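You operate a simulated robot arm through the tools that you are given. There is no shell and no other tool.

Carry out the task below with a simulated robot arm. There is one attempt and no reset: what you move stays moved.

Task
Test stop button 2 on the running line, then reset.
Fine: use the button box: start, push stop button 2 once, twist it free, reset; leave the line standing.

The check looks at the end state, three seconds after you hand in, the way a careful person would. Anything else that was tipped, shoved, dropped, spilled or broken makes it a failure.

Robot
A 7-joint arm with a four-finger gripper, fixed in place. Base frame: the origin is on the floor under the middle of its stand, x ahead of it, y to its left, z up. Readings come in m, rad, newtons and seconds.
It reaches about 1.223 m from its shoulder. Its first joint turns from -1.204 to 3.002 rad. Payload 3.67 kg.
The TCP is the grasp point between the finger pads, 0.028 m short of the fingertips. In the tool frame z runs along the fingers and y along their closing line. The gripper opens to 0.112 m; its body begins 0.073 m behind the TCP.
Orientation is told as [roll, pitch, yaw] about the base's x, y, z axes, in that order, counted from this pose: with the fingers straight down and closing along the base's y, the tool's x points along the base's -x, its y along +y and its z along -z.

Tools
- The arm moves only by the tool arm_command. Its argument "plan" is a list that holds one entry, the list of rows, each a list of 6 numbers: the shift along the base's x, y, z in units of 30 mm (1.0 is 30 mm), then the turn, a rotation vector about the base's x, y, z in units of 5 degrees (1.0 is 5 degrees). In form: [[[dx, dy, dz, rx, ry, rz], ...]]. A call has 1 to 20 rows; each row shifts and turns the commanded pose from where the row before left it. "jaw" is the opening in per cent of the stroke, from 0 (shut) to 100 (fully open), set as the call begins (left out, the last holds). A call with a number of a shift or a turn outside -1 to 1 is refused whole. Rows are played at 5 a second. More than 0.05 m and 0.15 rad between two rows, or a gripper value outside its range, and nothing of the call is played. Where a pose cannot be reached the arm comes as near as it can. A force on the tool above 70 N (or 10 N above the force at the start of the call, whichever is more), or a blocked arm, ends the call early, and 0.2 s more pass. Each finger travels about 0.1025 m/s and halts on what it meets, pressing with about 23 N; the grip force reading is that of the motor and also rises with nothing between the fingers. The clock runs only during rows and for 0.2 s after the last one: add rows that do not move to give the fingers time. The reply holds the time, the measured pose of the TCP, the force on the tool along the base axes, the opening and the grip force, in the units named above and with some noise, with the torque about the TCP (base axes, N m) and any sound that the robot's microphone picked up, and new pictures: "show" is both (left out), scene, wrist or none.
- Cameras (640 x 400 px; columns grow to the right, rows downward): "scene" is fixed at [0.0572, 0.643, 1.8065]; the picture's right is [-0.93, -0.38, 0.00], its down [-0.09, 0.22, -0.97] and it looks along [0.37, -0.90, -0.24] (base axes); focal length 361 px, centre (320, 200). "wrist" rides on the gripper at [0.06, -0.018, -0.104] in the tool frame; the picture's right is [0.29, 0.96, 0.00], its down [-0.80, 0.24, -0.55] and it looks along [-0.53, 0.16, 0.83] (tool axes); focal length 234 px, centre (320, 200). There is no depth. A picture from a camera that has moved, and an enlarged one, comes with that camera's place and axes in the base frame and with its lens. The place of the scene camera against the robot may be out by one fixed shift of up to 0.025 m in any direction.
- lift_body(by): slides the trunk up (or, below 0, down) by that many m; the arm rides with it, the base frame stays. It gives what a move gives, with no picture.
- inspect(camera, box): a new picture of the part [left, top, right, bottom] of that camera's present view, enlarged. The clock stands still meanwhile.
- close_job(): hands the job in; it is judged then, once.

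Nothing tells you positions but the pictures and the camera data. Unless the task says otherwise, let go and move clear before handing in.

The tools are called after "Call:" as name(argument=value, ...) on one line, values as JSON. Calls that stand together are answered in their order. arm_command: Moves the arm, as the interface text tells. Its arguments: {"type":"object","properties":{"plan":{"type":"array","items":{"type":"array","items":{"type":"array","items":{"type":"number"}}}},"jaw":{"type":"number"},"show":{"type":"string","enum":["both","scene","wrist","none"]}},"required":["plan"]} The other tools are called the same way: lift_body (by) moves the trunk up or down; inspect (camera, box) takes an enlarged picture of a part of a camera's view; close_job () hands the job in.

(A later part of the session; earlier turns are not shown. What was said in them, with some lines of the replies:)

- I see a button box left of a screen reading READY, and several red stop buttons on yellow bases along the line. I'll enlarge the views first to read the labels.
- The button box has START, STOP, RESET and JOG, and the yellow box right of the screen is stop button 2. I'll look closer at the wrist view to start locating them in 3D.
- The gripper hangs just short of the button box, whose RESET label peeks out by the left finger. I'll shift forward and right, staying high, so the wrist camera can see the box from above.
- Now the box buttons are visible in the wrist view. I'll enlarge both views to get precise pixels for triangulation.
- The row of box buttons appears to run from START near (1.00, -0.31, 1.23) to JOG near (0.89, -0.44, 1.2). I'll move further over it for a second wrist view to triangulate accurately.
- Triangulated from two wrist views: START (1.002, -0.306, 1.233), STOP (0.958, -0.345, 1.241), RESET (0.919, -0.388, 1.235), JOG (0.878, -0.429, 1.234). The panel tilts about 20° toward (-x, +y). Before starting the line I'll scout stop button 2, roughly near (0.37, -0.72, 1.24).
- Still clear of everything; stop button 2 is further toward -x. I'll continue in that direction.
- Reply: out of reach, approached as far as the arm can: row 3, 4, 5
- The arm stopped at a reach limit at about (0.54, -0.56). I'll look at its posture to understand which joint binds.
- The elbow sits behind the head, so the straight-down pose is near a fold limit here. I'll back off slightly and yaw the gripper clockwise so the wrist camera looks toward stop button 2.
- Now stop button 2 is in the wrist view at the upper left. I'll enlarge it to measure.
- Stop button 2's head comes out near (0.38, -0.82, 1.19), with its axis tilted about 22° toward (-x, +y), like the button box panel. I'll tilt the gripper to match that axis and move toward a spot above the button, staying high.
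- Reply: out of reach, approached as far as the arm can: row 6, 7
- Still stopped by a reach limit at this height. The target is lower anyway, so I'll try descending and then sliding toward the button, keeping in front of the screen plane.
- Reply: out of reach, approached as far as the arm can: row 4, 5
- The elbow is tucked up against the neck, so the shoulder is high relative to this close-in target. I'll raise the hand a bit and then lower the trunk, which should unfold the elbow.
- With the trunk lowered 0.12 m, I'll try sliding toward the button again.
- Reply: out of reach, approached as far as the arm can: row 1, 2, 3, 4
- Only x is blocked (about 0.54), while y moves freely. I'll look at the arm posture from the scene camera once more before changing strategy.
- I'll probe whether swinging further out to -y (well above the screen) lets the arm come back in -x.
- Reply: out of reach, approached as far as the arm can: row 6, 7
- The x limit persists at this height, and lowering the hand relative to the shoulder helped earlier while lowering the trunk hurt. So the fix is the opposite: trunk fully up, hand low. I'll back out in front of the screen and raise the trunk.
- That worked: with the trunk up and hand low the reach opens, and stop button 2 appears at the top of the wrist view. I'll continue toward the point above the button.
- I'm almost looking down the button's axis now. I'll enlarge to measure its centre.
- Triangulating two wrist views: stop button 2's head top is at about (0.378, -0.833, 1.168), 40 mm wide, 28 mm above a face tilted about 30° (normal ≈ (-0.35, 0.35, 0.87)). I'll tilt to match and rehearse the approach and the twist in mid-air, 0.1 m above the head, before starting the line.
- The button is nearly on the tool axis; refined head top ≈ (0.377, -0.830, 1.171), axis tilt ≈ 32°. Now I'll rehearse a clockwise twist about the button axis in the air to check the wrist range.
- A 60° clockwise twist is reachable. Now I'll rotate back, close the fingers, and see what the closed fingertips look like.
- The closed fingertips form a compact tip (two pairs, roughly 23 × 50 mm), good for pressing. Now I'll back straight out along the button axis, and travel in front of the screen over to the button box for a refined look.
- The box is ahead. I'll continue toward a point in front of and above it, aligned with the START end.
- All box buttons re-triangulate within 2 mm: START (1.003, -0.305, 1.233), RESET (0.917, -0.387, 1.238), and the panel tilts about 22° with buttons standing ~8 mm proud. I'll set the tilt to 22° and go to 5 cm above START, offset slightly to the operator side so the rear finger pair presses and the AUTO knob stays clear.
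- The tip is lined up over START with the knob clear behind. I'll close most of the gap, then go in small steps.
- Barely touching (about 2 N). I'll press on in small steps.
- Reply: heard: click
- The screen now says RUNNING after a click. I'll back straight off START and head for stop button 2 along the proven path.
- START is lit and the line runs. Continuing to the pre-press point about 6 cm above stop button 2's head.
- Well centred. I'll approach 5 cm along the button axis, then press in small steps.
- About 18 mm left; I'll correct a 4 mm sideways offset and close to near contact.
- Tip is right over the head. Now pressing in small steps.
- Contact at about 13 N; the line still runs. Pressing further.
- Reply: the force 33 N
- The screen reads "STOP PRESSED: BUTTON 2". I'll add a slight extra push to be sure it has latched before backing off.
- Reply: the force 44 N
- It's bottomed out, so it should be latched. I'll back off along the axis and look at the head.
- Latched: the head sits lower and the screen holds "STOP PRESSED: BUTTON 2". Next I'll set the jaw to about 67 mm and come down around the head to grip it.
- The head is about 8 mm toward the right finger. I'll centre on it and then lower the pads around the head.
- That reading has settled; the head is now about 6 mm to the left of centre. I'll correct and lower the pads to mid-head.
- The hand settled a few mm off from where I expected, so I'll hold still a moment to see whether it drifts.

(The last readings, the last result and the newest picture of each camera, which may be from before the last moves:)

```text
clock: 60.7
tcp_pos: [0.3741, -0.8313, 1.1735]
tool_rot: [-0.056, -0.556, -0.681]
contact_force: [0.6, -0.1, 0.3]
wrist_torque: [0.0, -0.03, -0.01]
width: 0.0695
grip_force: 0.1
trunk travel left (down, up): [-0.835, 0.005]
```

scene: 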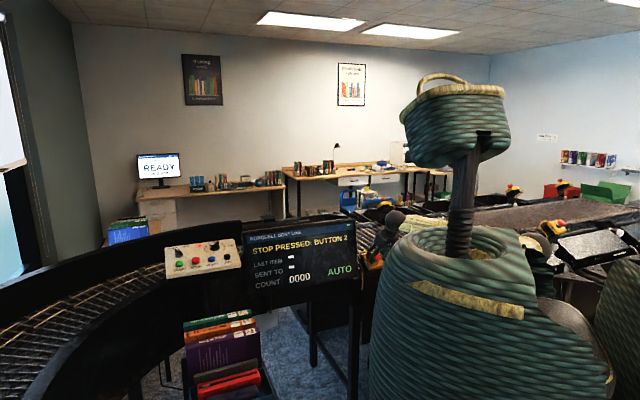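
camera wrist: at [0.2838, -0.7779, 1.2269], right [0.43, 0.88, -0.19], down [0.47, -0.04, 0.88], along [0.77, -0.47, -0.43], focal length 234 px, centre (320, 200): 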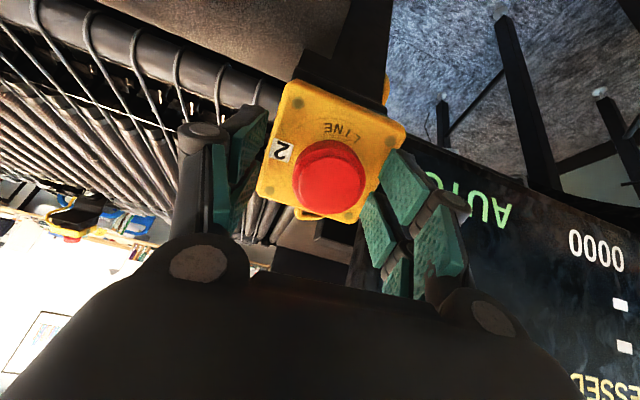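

Call:
arm_command(plan=[[[0, 0, 0, 0, 0, 0], [0, 0, 0, 0, 0, 0], [0, 0, 0, 0, 0, 0], [0, 0, 0, 0, 0, 0], [0, 0, 0, 0, 0, 0]]], show="wrist")

Call:
inspect(camera="wrist", box=[220, 60, 420, 260])

```text
clock: 61.9
tcp_pos: [0.3749, -0.8307, 1.1713]
tool_rot: [-0.056, -0.557, -0.682]
contact_force: [0.2, -0.2, -0.8]
wrist_torque: [0.02, 0.01, 0.0]
width: 0.0693
grip_force: 0.1
trunk travel left (down, up): [-0.835, 0.005]
camera wrist: at [0.2842, -0.7737, 1.2281], right [0.43, 0.88, -0.2], down [0.47, -0.04, 0.88], along [0.77, -0.48, -0.43], focal length 234 px, centre (320, 200)
```

wrist: 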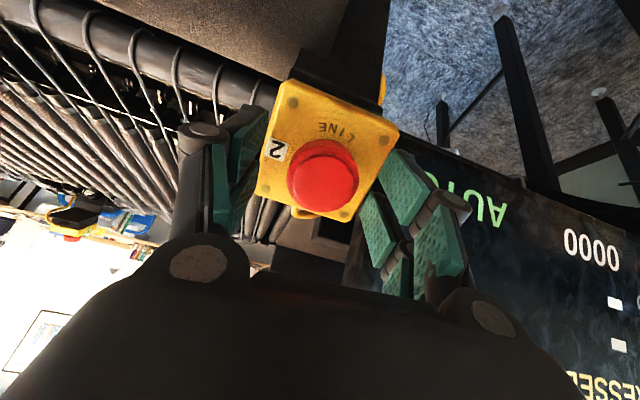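

```text
2.00 times, centred on (320, 160) of wrist
camera zoom: at [0.2842, -0.7737, 1.2281], right [0.43, 0.88, -0.2], down [0.47, -0.04, 0.88], along [0.77, -0.48, -0.43], focal length 468 px, centre (320, 280)
```

zoom: 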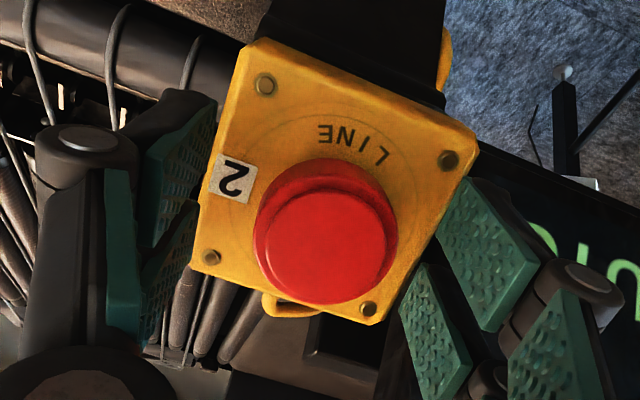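

Now centred (about 1 mm). I'll back off 3–4 mm so the tips clear the face, then close on the head.

Call:
arm_command(plan=[[[-0.05, 0.05, 0.113, 0, 0, 0], [0, 0, 0, 0, 0, 0], [0, 0, 0, 0, 0, 0], [0, 0, 0, 0, 0, 0]]], show="none")

Call:
arm_command(plan=[[[0, 0, 0, 0, 0, 0], [0, 0, 0, 0, 0, 0], [0, 0, 0, 0, 0, 0], [0, 0, 0, 0, 0, 0], [0, 0, 0, 0, 0, 0]]], jaw=0, show="both")

Call:
inspect(camera="wrist", box=[220, 60, 420, 260])

```text
clock: 62.9
tcp_pos: [0.3736, -0.832, 1.1744]
tool_rot: [-0.053, -0.555, -0.682]
contact_force: [0.4, 0.1, 0.3]
wrist_torque: [-0.02, 0.0, -0.01]
width: 0.0695
grip_force: 0.1
trunk travel left (down, up): [-0.835, 0.005]
```

```text
clock: 64.1
tcp_pos: [0.3767, -0.829, 1.1757]
tool_rot: [-0.057, -0.556, -0.678]
contact_force: [23.2, 10.0, 1.4]
wrist_torque: [-0.47, -1.09, 0.34]
width: 0.04
grip_force: 44.7
trunk travel left (down, up): [-0.835, 0.005]
camera wrist: at [0.2858, -0.7722, 1.2313], right [0.43, 0.88, -0.2], down [0.47, -0.04, 0.88], along [0.77, -0.47, -0.43], focal length 234 px, centre (320, 200)
```

scene: 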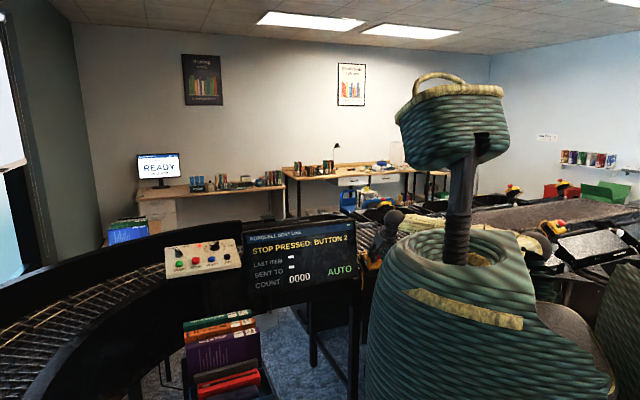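
wrist: 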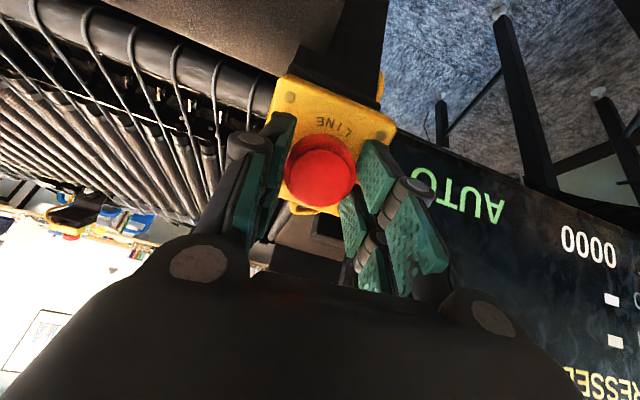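

```text
2.00 times, centred on (320, 160) of wrist
camera zoom: at [0.2858, -0.7722, 1.2313], right [0.43, 0.88, -0.2], down [0.47, -0.04, 0.88], along [0.77, -0.47, -0.43], focal length 468 px, centre (320, 280)
```

zoom: 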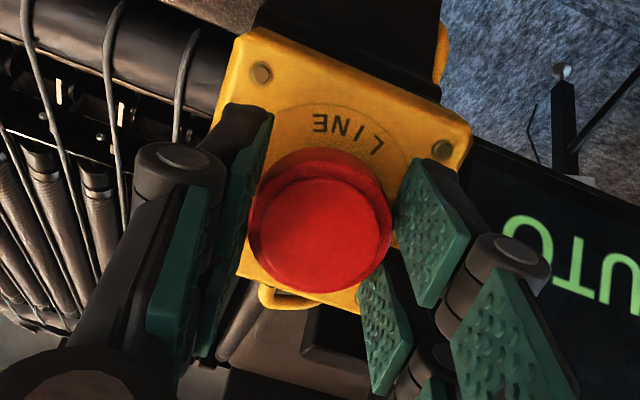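

Gripped: the width is 40 mm, exactly the head. There's a 25 N sideways load along the closing line, so I'll relax it with a tiny shift before twisting.

Call:
arm_command(plan=[[[0.06, 0.04, 0, 0, 0, 0], [0, 0, 0, 0, 0, 0], [0, 0, 0, 0, 0, 0]]], show="none")

```text
clock: 64.9
tcp_pos: [0.376, -0.8294, 1.1747]
tool_rot: [-0.055, -0.555, -0.683]
contact_force: [15.7, -0.6, 7.0]
wrist_torque: [0.06, -0.06, 0.03]
width: 0.04
grip_force: 45.1
trunk travel left (down, up): [-0.835, 0.005]
```

Now twisting clockwise (seen from above) in steps about the button axis.

Call:
arm_command(plan=[[[0, 0, 0, 0.375, -0.375, -0.848], [0, 0, 0, 0.375, -0.375, -0.848], [0, 0, 0, 0.375, -0.375, -0.848], [0, 0, 0, 0.375, -0.375, -0.848], [0, 0, 0, 0, 0, 0]]], show="both")

```text
clock: 66.1
tcp_pos: [0.3771, -0.8289, 1.1753]
tool_rot: [0.16, -0.537, -1.091]
contact_force: [15.2, -0.1, 9.6]
wrist_torque: [-0.02, -0.5, 0.27]
width: 0.04
grip_force: 44.8
trunk travel left (down, up): [-0.835, 0.005]
camera wrist: at [0.2986, -0.7541, 1.2288], right [0.69, 0.73, -0.02], down [0.31, -0.27, 0.91], along [0.66, -0.63, -0.41], focal length 234 px, centre (320, 200)
```

scene: 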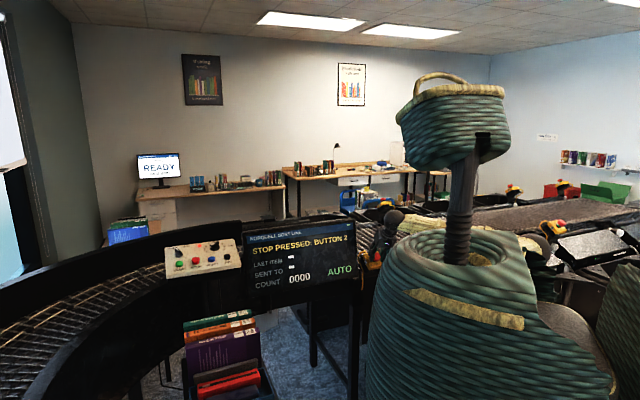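
wrist: 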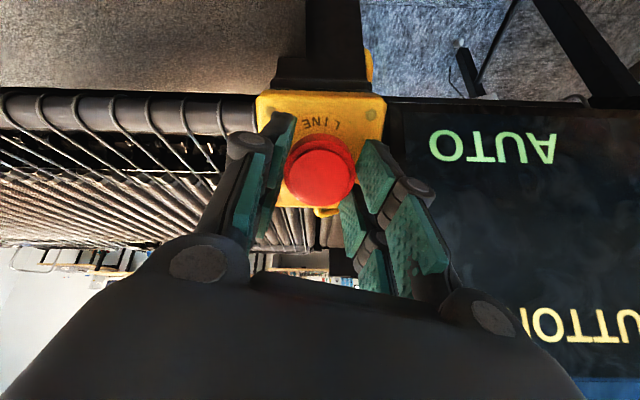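

20° in, torque is small and the head appears to turn with the pads. Continuing the clockwise twist.

Call:
arm_command(plan=[[[0, 0, 0, 0.375, -0.375, -0.848], [0, 0, 0, 0.375, -0.375, -0.848], [0, 0, 0, 0.375, -0.375, -0.848], [0, 0, 0, 0.375, -0.375, -0.848], [0, 0, 0, 0.375, -0.375, -0.848], [0, 0, 0, 0, 0, 0]]], show="both")

```text
clock: 67.5
tcp_pos: [0.3769, -0.827, 1.1768]
tool_rot: [0.383, -0.418, -1.566]
contact_force: [13.5, 1.4, 21.7]
wrist_torque: [0.02, -0.63, 0.33]
width: 0.0399
grip_force: 44.9
trunk travel left (down, up): [-0.835, 0.005]
camera wrist: at [0.3201, -0.7373, 1.2329], right [0.89, 0.41, 0.21], down [0.02, -0.48, 0.88], along [0.46, -0.77, -0.43], focal length 234 px, centre (320, 200)
```

scene: 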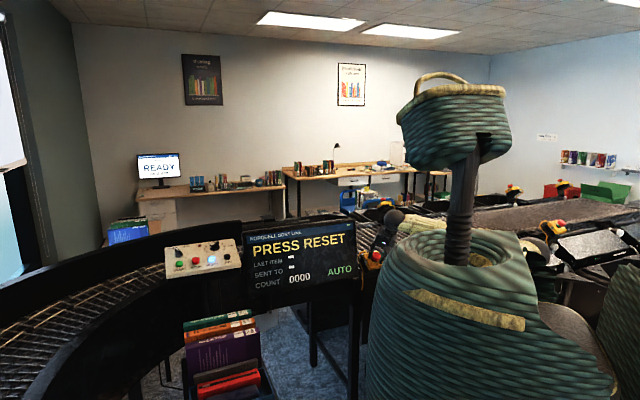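
wrist: 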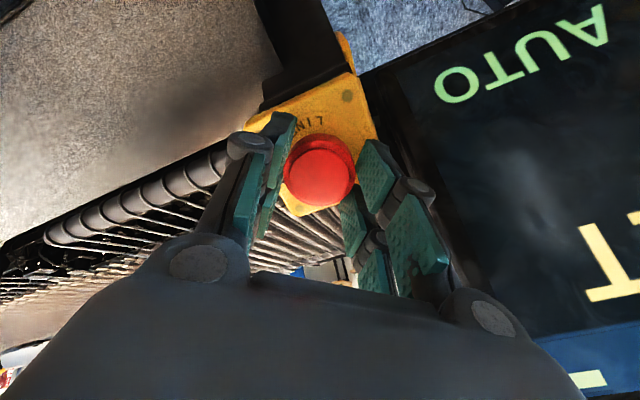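

The screen now says "PRESS RESET": the button is released. I'll ease up a few mm to unload, then open the fingers just enough to clear the head.

Call:
arm_command(plan=[[[-0.05, 0.05, 0.12, 0, 0, 0], [0, 0, 0, 0, 0, 0]]], show="none")

Call:
arm_command(plan=[[[0, 0, 0, 0, 0, 0], [0, 0, 0, 0, 0, 0], [0, 0, 0, 0, 0, 0]]], jaw=55, show="both")

```text
clock: 68.1
tcp_pos: [0.3741, -0.8263, 1.1786]
tool_rot: [0.384, -0.418, -1.564]
contact_force: [14.8, 2.5, 14.4]
wrist_torque: [-0.41, -0.47, 0.05]
width: 0.0398
grip_force: 44.9
trunk travel left (down, up): [-0.835, 0.005]
```

```text
clock: 68.9
tcp_pos: [0.3722, -0.8324, 1.1773]
tool_rot: [0.381, -0.415, -1.566]
contact_force: [-0.5, -0.1, -0.5]
wrist_torque: [-0.03, -0.03, -0.03]
width: 0.0615
grip_force: 0.1
trunk travel left (down, up): [-0.835, 0.005]
camera wrist: at [0.3164, -0.7419, 1.2342], right [0.89, 0.41, 0.21], down [0.02, -0.49, 0.87], along [0.46, -0.77, -0.44], focal length 234 px, centre (320, 200)
```

scene: 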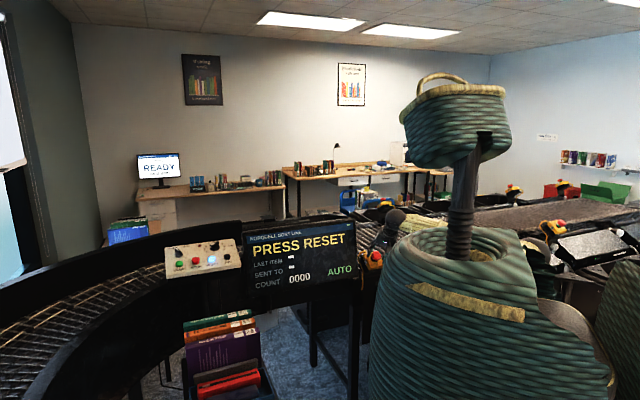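
wrist: 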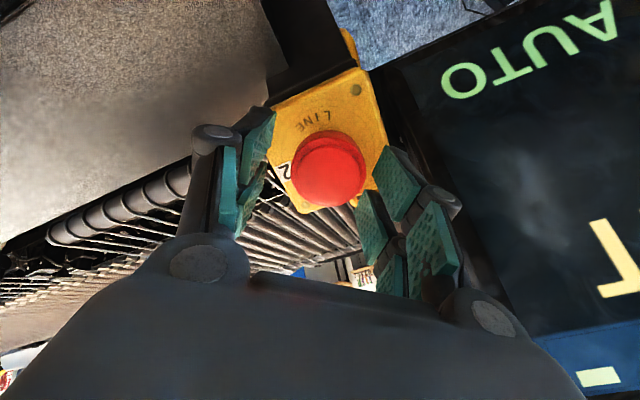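

Fingers are open and the force is zero. Retracting straight along the button axis.

Call:
arm_command(plan=[[[-0.15, 0.15, 0.34, 0, 0, 0], [-0.25, 0.25, 0.56, 0, 0, 0], [-0.31, 0.31, 0.7, 0, 0, 0], [-0.31, 0.31, 0.7, 0, 0, 0], [0, 0, 0, 0, 0, 0], [0, 0, 0, 0, 0, 0]]], show="both")

Call:
inspect(camera="wrist", box=[240, 40, 400, 200])

Call:
inspect(camera="scene", box=[150, 210, 430, 300])

```text
clock: 70.3
tcp_pos: [0.3428, -0.791, 1.2508]
tool_rot: [0.382, -0.422, -1.565]
contact_force: [0.2, 0.0, -0.2]
wrist_torque: [0.02, 0.03, 0.01]
width: 0.0614
grip_force: 0.1
trunk travel left (down, up): [-0.835, 0.005]
camera wrist: at [0.286, -0.7013, 1.3076], right [0.89, 0.41, 0.21], down [0.02, -0.48, 0.88], along [0.46, -0.77, -0.43], focal length 234 px, centre (320, 200)
```

scene: 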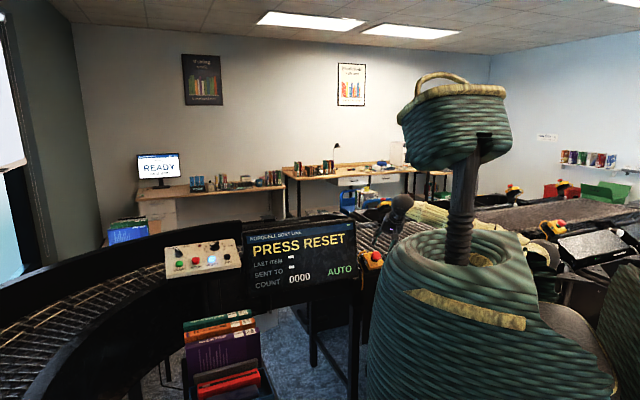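
wrist: 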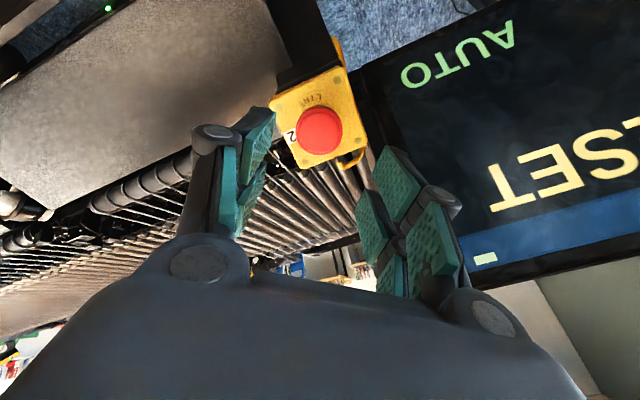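

```text
2.50 times, centred on (320, 120) of wrist
camera zoom: at [0.286, -0.7013, 1.3076], right [0.89, 0.41, 0.21], down [0.02, -0.48, 0.88], along [0.46, -0.77, -0.43], focal length 585 px, centre (320, 400)
```

zoom: 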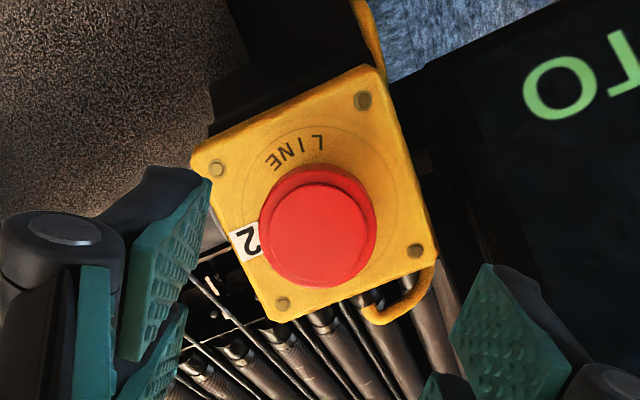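

```text
2.29 times, centred on (290, 255) of scene
camera zoom: at [0.0572, 0.643, 1.8065], right [-0.93, -0.38, 0.0], down [-0.09, 0.22, -0.97], along [0.37, -0.9, -0.24], focal length 825 px, centre (389, 74)
```

zoom: 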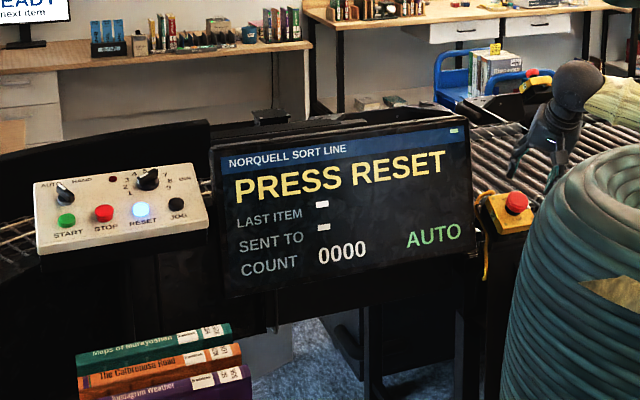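

Button 2 is out and RESET is lit. I'll rotate the wrist back, close the fingers, and travel along the same path to the box.

Call:
arm_command(plan=[[[-0.26, 0.26, 0.87, -0.375, 0.375, 0.848], [-0.26, 0.26, 0.87, -0.375, 0.375, 0.848], [-0.26, 0.26, 0.87, -0.375, 0.375, 0.848], [-0.26, 0.26, 0.87, -0.375, 0.375, 0.848], [0.93, 0.5, 0.3, -0.375, 0.375, 0.848], [0.93, 0.5, 0.3, -0.375, 0.375, 0.848], [0.93, 0.5, 0.3, -0.375, 0.375, 0.848], [0.93, 0.5, 0.3, -0.375, 0.375, 0.848], [0.93, 0.5, 0.3, -0.375, 0.375, 0.848], [0.93, 0.5, 0.3, 0, 0, 0], [0.83, 1, 0, 0, 0, 0], [0.83, 1, 0, 0, 0, 0], [0.83, 1, 0, 0, 0, 0], [0.83, 1, 0, 0, 0, 0], [0.83, 1, 0, 0, 0, 0], [0.83, 1, 0, 0, 0, 0], [0.83, 1, 0, 0, 0, 0], [0.83, 1, 0, 0, 0, 0], [0, 0, 0, 0, 0, 0]]], jaw=0, show="both")

```text
clock: 74.3
tcp_pos: [0.6775, -0.4395, 1.4049]
tool_rot: [-0.052, -0.555, -0.684]
contact_force: [-0.9, -0.6, 1.0]
wrist_torque: [0.05, -0.08, 0.02]
width: 0.0002
grip_force: 22.8
trunk travel left (down, up): [-0.835, 0.005]
camera wrist: at [0.5877, -0.3835, 1.462], right [0.44, 0.88, -0.19], down [0.47, -0.04, 0.88], along [0.77, -0.47, -0.43], focal length 234 px, centre (320, 200)
```

scene: 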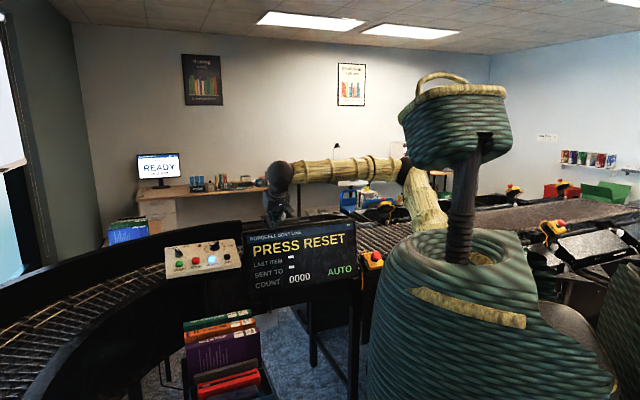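
wrist: 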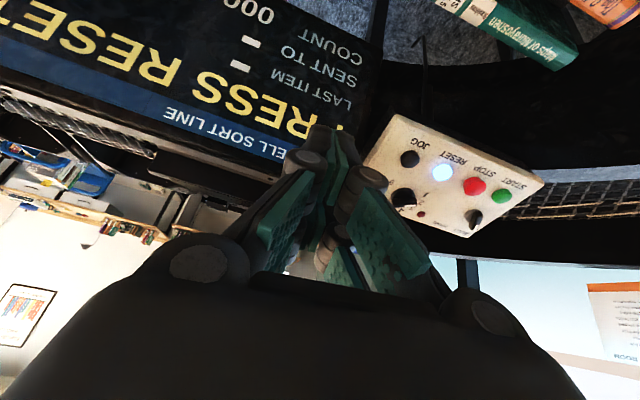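

Call:
arm_command(plan=[[[0.9, 0.72, 0, 0.47, 0.47, 0], [0.9, 0.72, 0, 0.47, 0.47, 0], [0.9, 0.72, 0, 0.47, 0.47, 0], [0.9, 0.72, 0, 0, 0, 0], [0.9, 0.72, 0, 0, 0, 0], [0.9, 0.72, 0, 0, 0, 0], [0.4, -0.4, -0.79, 0, 0, 0], [0.4, -0.4, -0.79, 0, 0, 0], [0.4, -0.4, -0.79, 0, 0, 0], [0.4, -0.4, -0.79, 0, 0, 0], [0, 0, 0, 0, 0, 0], [0, 0, 0, 0, 0, 0], [0, 0, 0, 0, 0, 0]]], show="both")

Call:
inspect(camera="wrist", box=[220, 60, 420, 220])

Call:
inspect(camera="scene", box=[150, 190, 260, 290])

```text
clock: 77.1
tcp_pos: [0.8901, -0.3571, 1.31]
tool_rot: [-0.036, -0.382, -0.69]
contact_force: [0.0, -0.2, 1.1]
wrist_torque: [0.0, 0.04, 0.03]
width: 0.0003
grip_force: 23.0
trunk travel left (down, up): [-0.835, 0.005]
camera wrist: at [0.8076, -0.3078, 1.3826], right [0.41, 0.9, -0.14], down [0.58, -0.14, 0.8], along [0.7, -0.41, -0.58], focal length 234 px, centre (320, 200)
```

scene: 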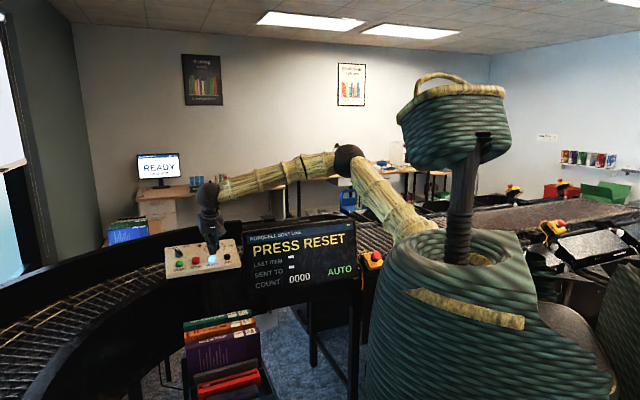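
wrist: 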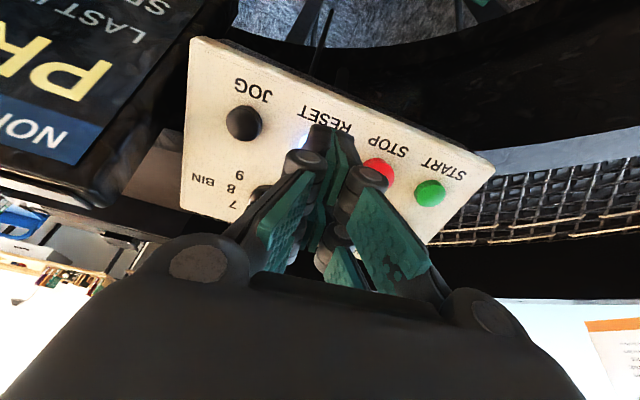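

```text
2.50 times, centred on (320, 140) of wrist
camera zoom: at [0.8076, -0.3078, 1.3826], right [0.41, 0.9, -0.14], down [0.58, -0.14, 0.8], along [0.7, -0.41, -0.58], focal length 585 px, centre (320, 350)
```

zoom: 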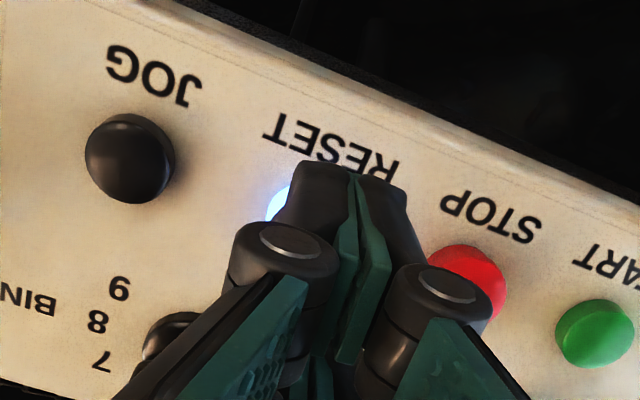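

```text
4.00 times, centred on (205, 240) of scene
camera zoom: at [0.0572, 0.643, 1.8065], right [-0.93, -0.38, 0.0], down [-0.09, 0.22, -0.97], along [0.37, -0.9, -0.24], focal length 1443 px, centre (780, 40)
```

zoom: 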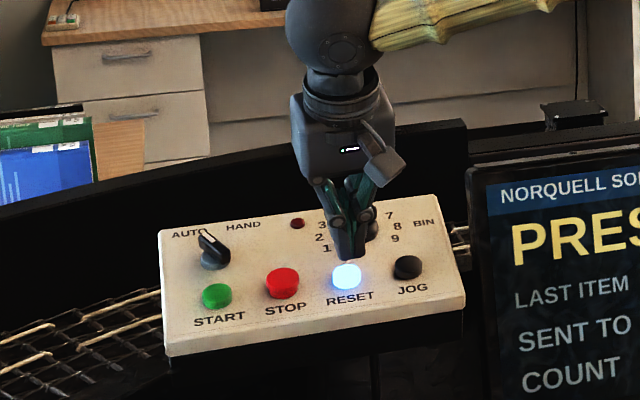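

Tip is lined up over the lit RESET button (about 3 mm sideways to correct). Moving down to near contact.

Call:
arm_command(plan=[[[0.117, -0.193, -0.54, 0, 0, 0], [0.117, -0.193, -0.54, 0, 0, 0], [0, 0, 0, 0, 0, 0], [0, 0, 0, 0, 0, 0]]], show="wrist")

Call:
inspect(camera="wrist", box=[220, 60, 420, 220])

Call:
inspect(camera="scene", box=[150, 190, 260, 290])

```text
clock: 78.1
tcp_pos: [0.8968, -0.3681, 1.2758]
tool_rot: [-0.035, -0.382, -0.69]
contact_force: [-0.2, -0.3, -0.6]
wrist_torque: [0.02, 0.04, -0.01]
width: 0.0
grip_force: 22.7
trunk travel left (down, up): [-0.835, 0.005]
camera wrist: at [0.8152, -0.3188, 1.3505], right [0.41, 0.9, -0.14], down [0.58, -0.14, 0.8], along [0.7, -0.41, -0.58], focal length 234 px, centre (320, 200)
```

wrist: 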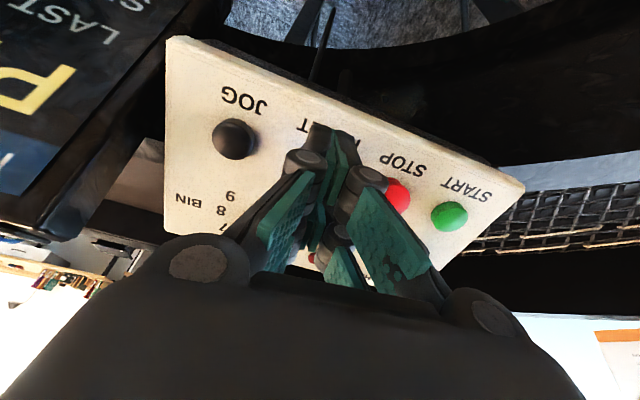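

```text
2.50 times, centred on (320, 140) of wrist
camera zoom: at [0.8152, -0.3188, 1.3505], right [0.41, 0.9, -0.14], down [0.58, -0.14, 0.8], along [0.7, -0.41, -0.58], focal length 585 px, centre (320, 350)
```

zoom: 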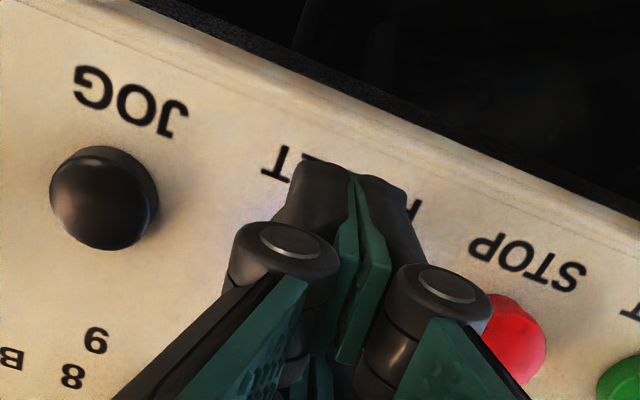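

```text
4.00 times, centred on (205, 240) of scene
camera zoom: at [0.0572, 0.643, 1.8065], right [-0.93, -0.38, 0.0], down [-0.09, 0.22, -0.97], along [0.37, -0.9, -0.24], focal length 1443 px, centre (780, 40)
```

zoom: 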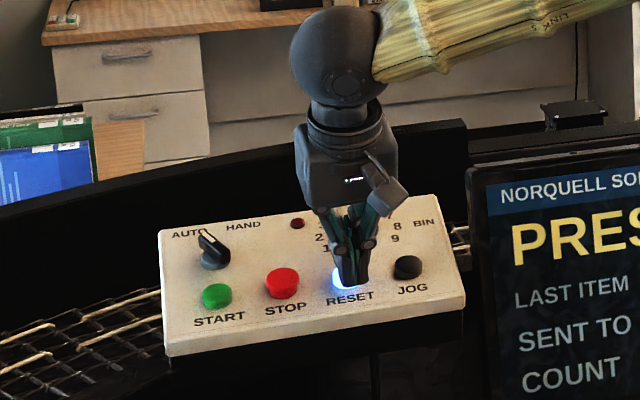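

Centred on RESET between its neighbours. Stepping down to contact.

Call:
arm_command(plan=[[[0.026, -0.026, -0.093, 0, 0, 0], [0.026, -0.026, -0.093, 0, 0, 0], [0.026, -0.026, -0.093, 0, 0, 0], [0.026, -0.026, -0.093, 0, 0, 0], [0, 0, 0, 0, 0, 0]]], show="scene")

```text
clock: 79.3
tcp_pos: [0.899, -0.3696, 1.2664]
tool_rot: [-0.036, -0.383, -0.691]
contact_force: [0.7, 0.7, 0.2]
wrist_torque: [0.01, -0.01, -0.03]
width: 0.0
grip_force: 23.1
trunk travel left (down, up): [-0.835, 0.005]
```

scene: 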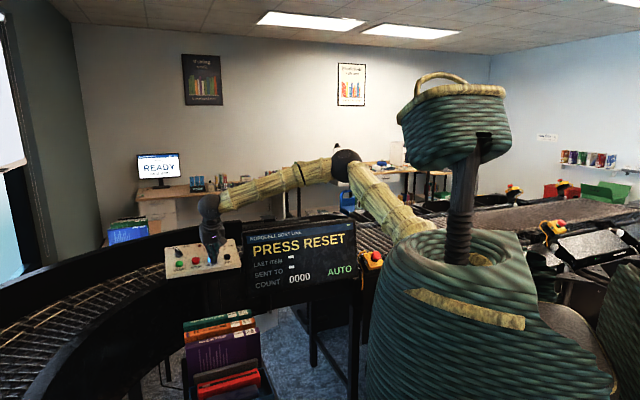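

Call:
arm_command(plan=[[[0.018, -0.018, -0.062, 0, 0, 0], [0.018, -0.018, -0.062, 0, 0, 0], [0.018, -0.018, -0.062, 0, 0, 0]]], show="scene")

```text
clock: 80.1
tcp_pos: [0.9004, -0.3704, 1.2607]
tool_rot: [-0.036, -0.384, -0.69]
contact_force: [0.5, -0.3, 0.2]
wrist_torque: [-0.02, -0.02, 0.0]
width: 0.0
grip_force: 23.1
trunk travel left (down, up): [-0.835, 0.005]
```

scene: 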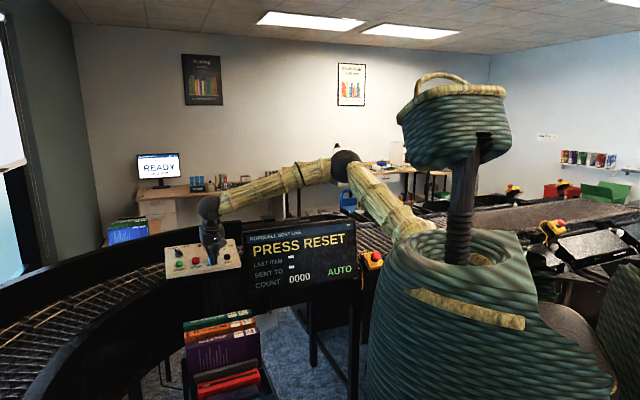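

Call:
arm_command(plan=[[[0.018, -0.018, -0.062, 0, 0, 0], [0.018, -0.018, -0.062, 0, 0, 0], [0, 0, 0, 0, 0, 0]]], show="scene")

```text
clock: 80.9
tcp_pos: [0.9019, -0.3702, 1.2585]
tool_rot: [-0.035, -0.384, -0.692]
contact_force: [-0.5, 0.4, 2.2]
wrist_torque: [-0.01, -0.09, 0.03]
width: 0.0059
grip_force: 35.8
trunk travel left (down, up): [-0.835, 0.005]
heard: click
```

scene: 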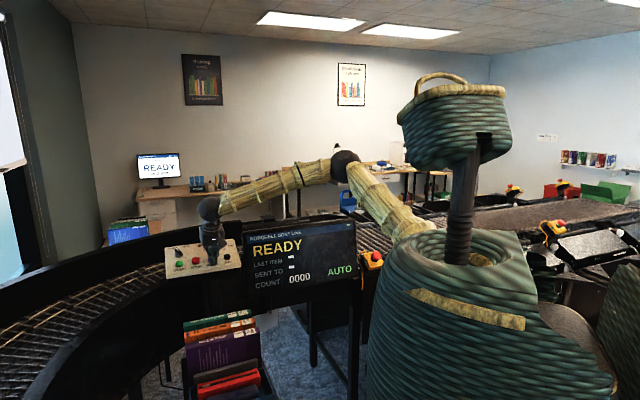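

A click, and the screen reads READY. Now I'll lift straight off RESET and move well clear.

Call:
arm_command(plan=[[[-0.2, 0.2, 0.7, 0, 0, 0], [-0.25, 0.25, 0.9, 0, 0, 0], [-0.25, 0.25, 0.9, 0, 0, 0], [-0.5, 0.3, 0.9, 0, 0, 0], [-0.8, 0.3, 0.8, 0, 0, 0], [-0.9, 0.3, 0.5, 0, 0, 0], [-0.9, 0.3, 0.3, 0, 0, 0], [0, 0, 0, 0, 0, 0], [0, 0, 0, 0, 0, 0]]], show="both")

Call:
inspect(camera="scene", box=[150, 200, 400, 300])

Call:
inspect(camera="wrist", box=[150, 20, 500, 240])

```text
clock: 82.9
tcp_pos: [0.7879, -0.3152, 1.4066]
tool_rot: [-0.033, -0.385, -0.691]
contact_force: [0.5, 0.4, 0.2]
wrist_torque: [-0.03, 0.03, 0.05]
width: 0.0001
grip_force: 35.5
trunk travel left (down, up): [-0.835, 0.005]
camera wrist: at [0.7054, -0.2667, 1.4794], right [0.41, 0.9, -0.14], down [0.58, -0.14, 0.8], along [0.7, -0.41, -0.58], focal length 234 px, centre (320, 200)
```

scene: 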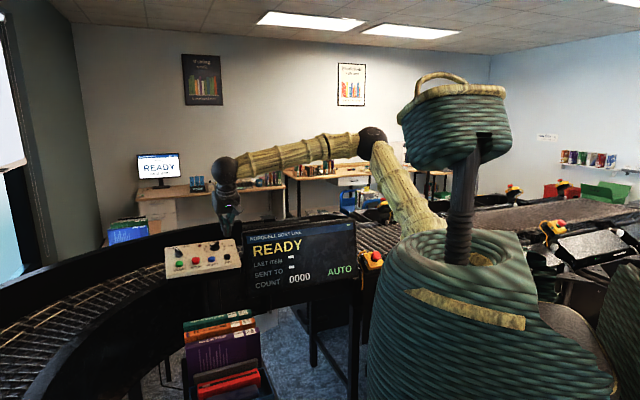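
wrist: 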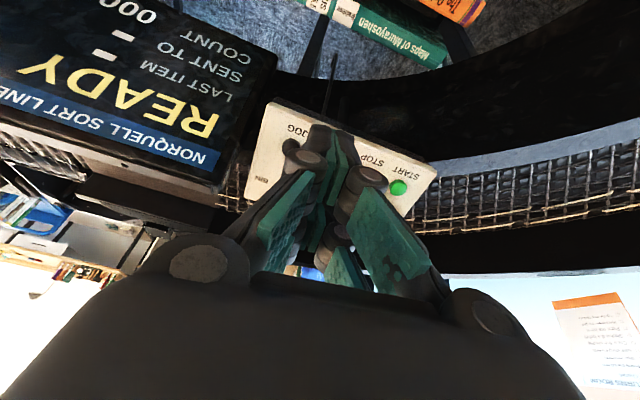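

```text
2.56 times, centred on (275, 250) of scene
camera zoom: at [0.0572, 0.643, 1.8065], right [-0.93, -0.38, 0.0], down [-0.09, 0.22, -0.97], along [0.37, -0.9, -0.24], focal length 924 px, centre (435, 72)
```

zoom: 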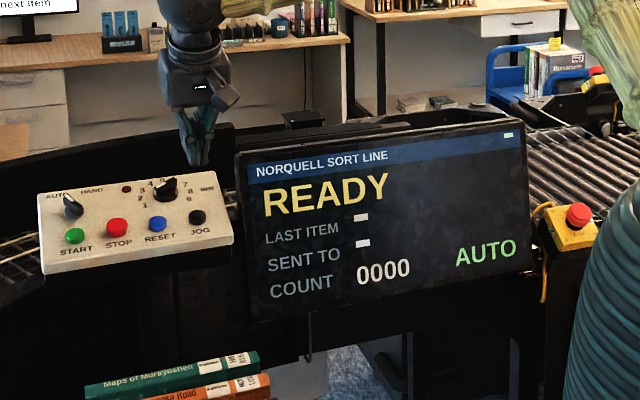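

```text
1.82 times, centred on (325, 130) of wrist
camera zoom: at [0.7054, -0.2667, 1.4794], right [0.41, 0.9, -0.14], down [0.58, -0.14, 0.8], along [0.7, -0.41, -0.58], focal length 426 px, centre (311, 327)
```

zoom: 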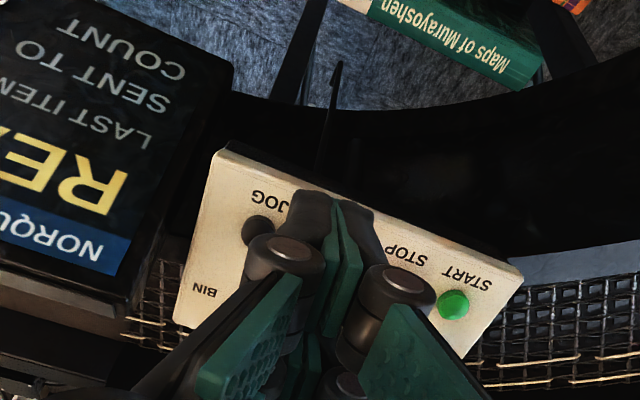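

READY, AUTO, count 0000, and button 2 is out. A last check that the knobs on the box are as they were.

Call:
inspect(camera="scene", box=[150, 220, 260, 290])

Call:
inspect(camera="scene", box=[330, 220, 420, 290])

```text
5.71 times, centred on (205, 255) of scene
camera zoom: at [0.0572, 0.643, 1.8065], right [-0.93, -0.38, 0.0], down [-0.09, 0.22, -0.97], along [0.37, -0.9, -0.24], focal length 2062 px, centre (977, -114)
```

zoom: 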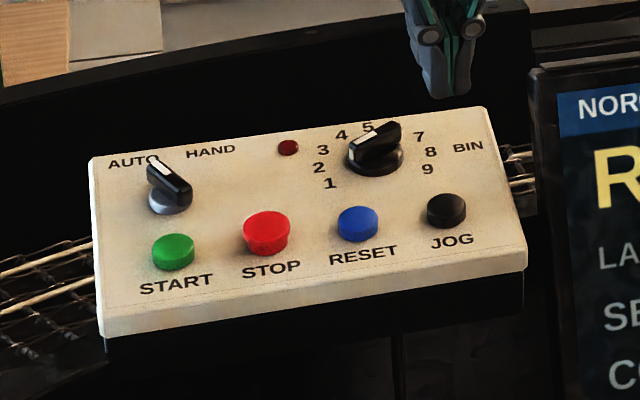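

```text
5.71 times, centred on (375, 255) of scene
camera zoom: at [0.0572, 0.643, 1.8065], right [-0.93, -0.38, 0.0], down [-0.09, 0.22, -0.97], along [0.37, -0.9, -0.24], focal length 2062 px, centre (6, -114)
```

zoom: 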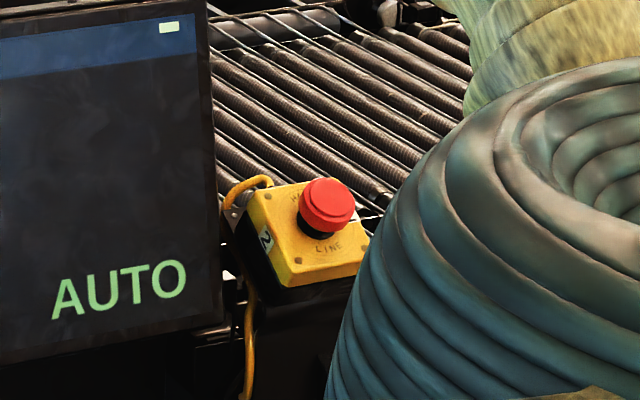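

The knobs are unchanged, stop button 2 is back out at its original height, and the line stands at READY. The arm is clear of everything, so I'm handing in.

Call:
close_job()

```text
The job is handed in.
```

The stop button 2 test is done: the line is standing, the screen reads READY, and the job is handed in.

1. **Start:** I pressed START on the button box; it clicked and the screen went to RUNNING.
2. **Stop:** I pushed stop button 2 once. The screen showed "STOP PRESSED: BUTTON 2", and the button stayed in when I backed off.
3. **Release:** I gripped the button and twisted it clockwise about 45° until it popped out. The screen changed to "PRESS RESET".
4. **Reset:** I pressed RESET; it clicked and the screen went back to READY.

At hand-in the box knobs were where they started, the count was still 0000 and stop button 2 was fully out. The arm was clear, and I saw nothing else moved in the pictures.
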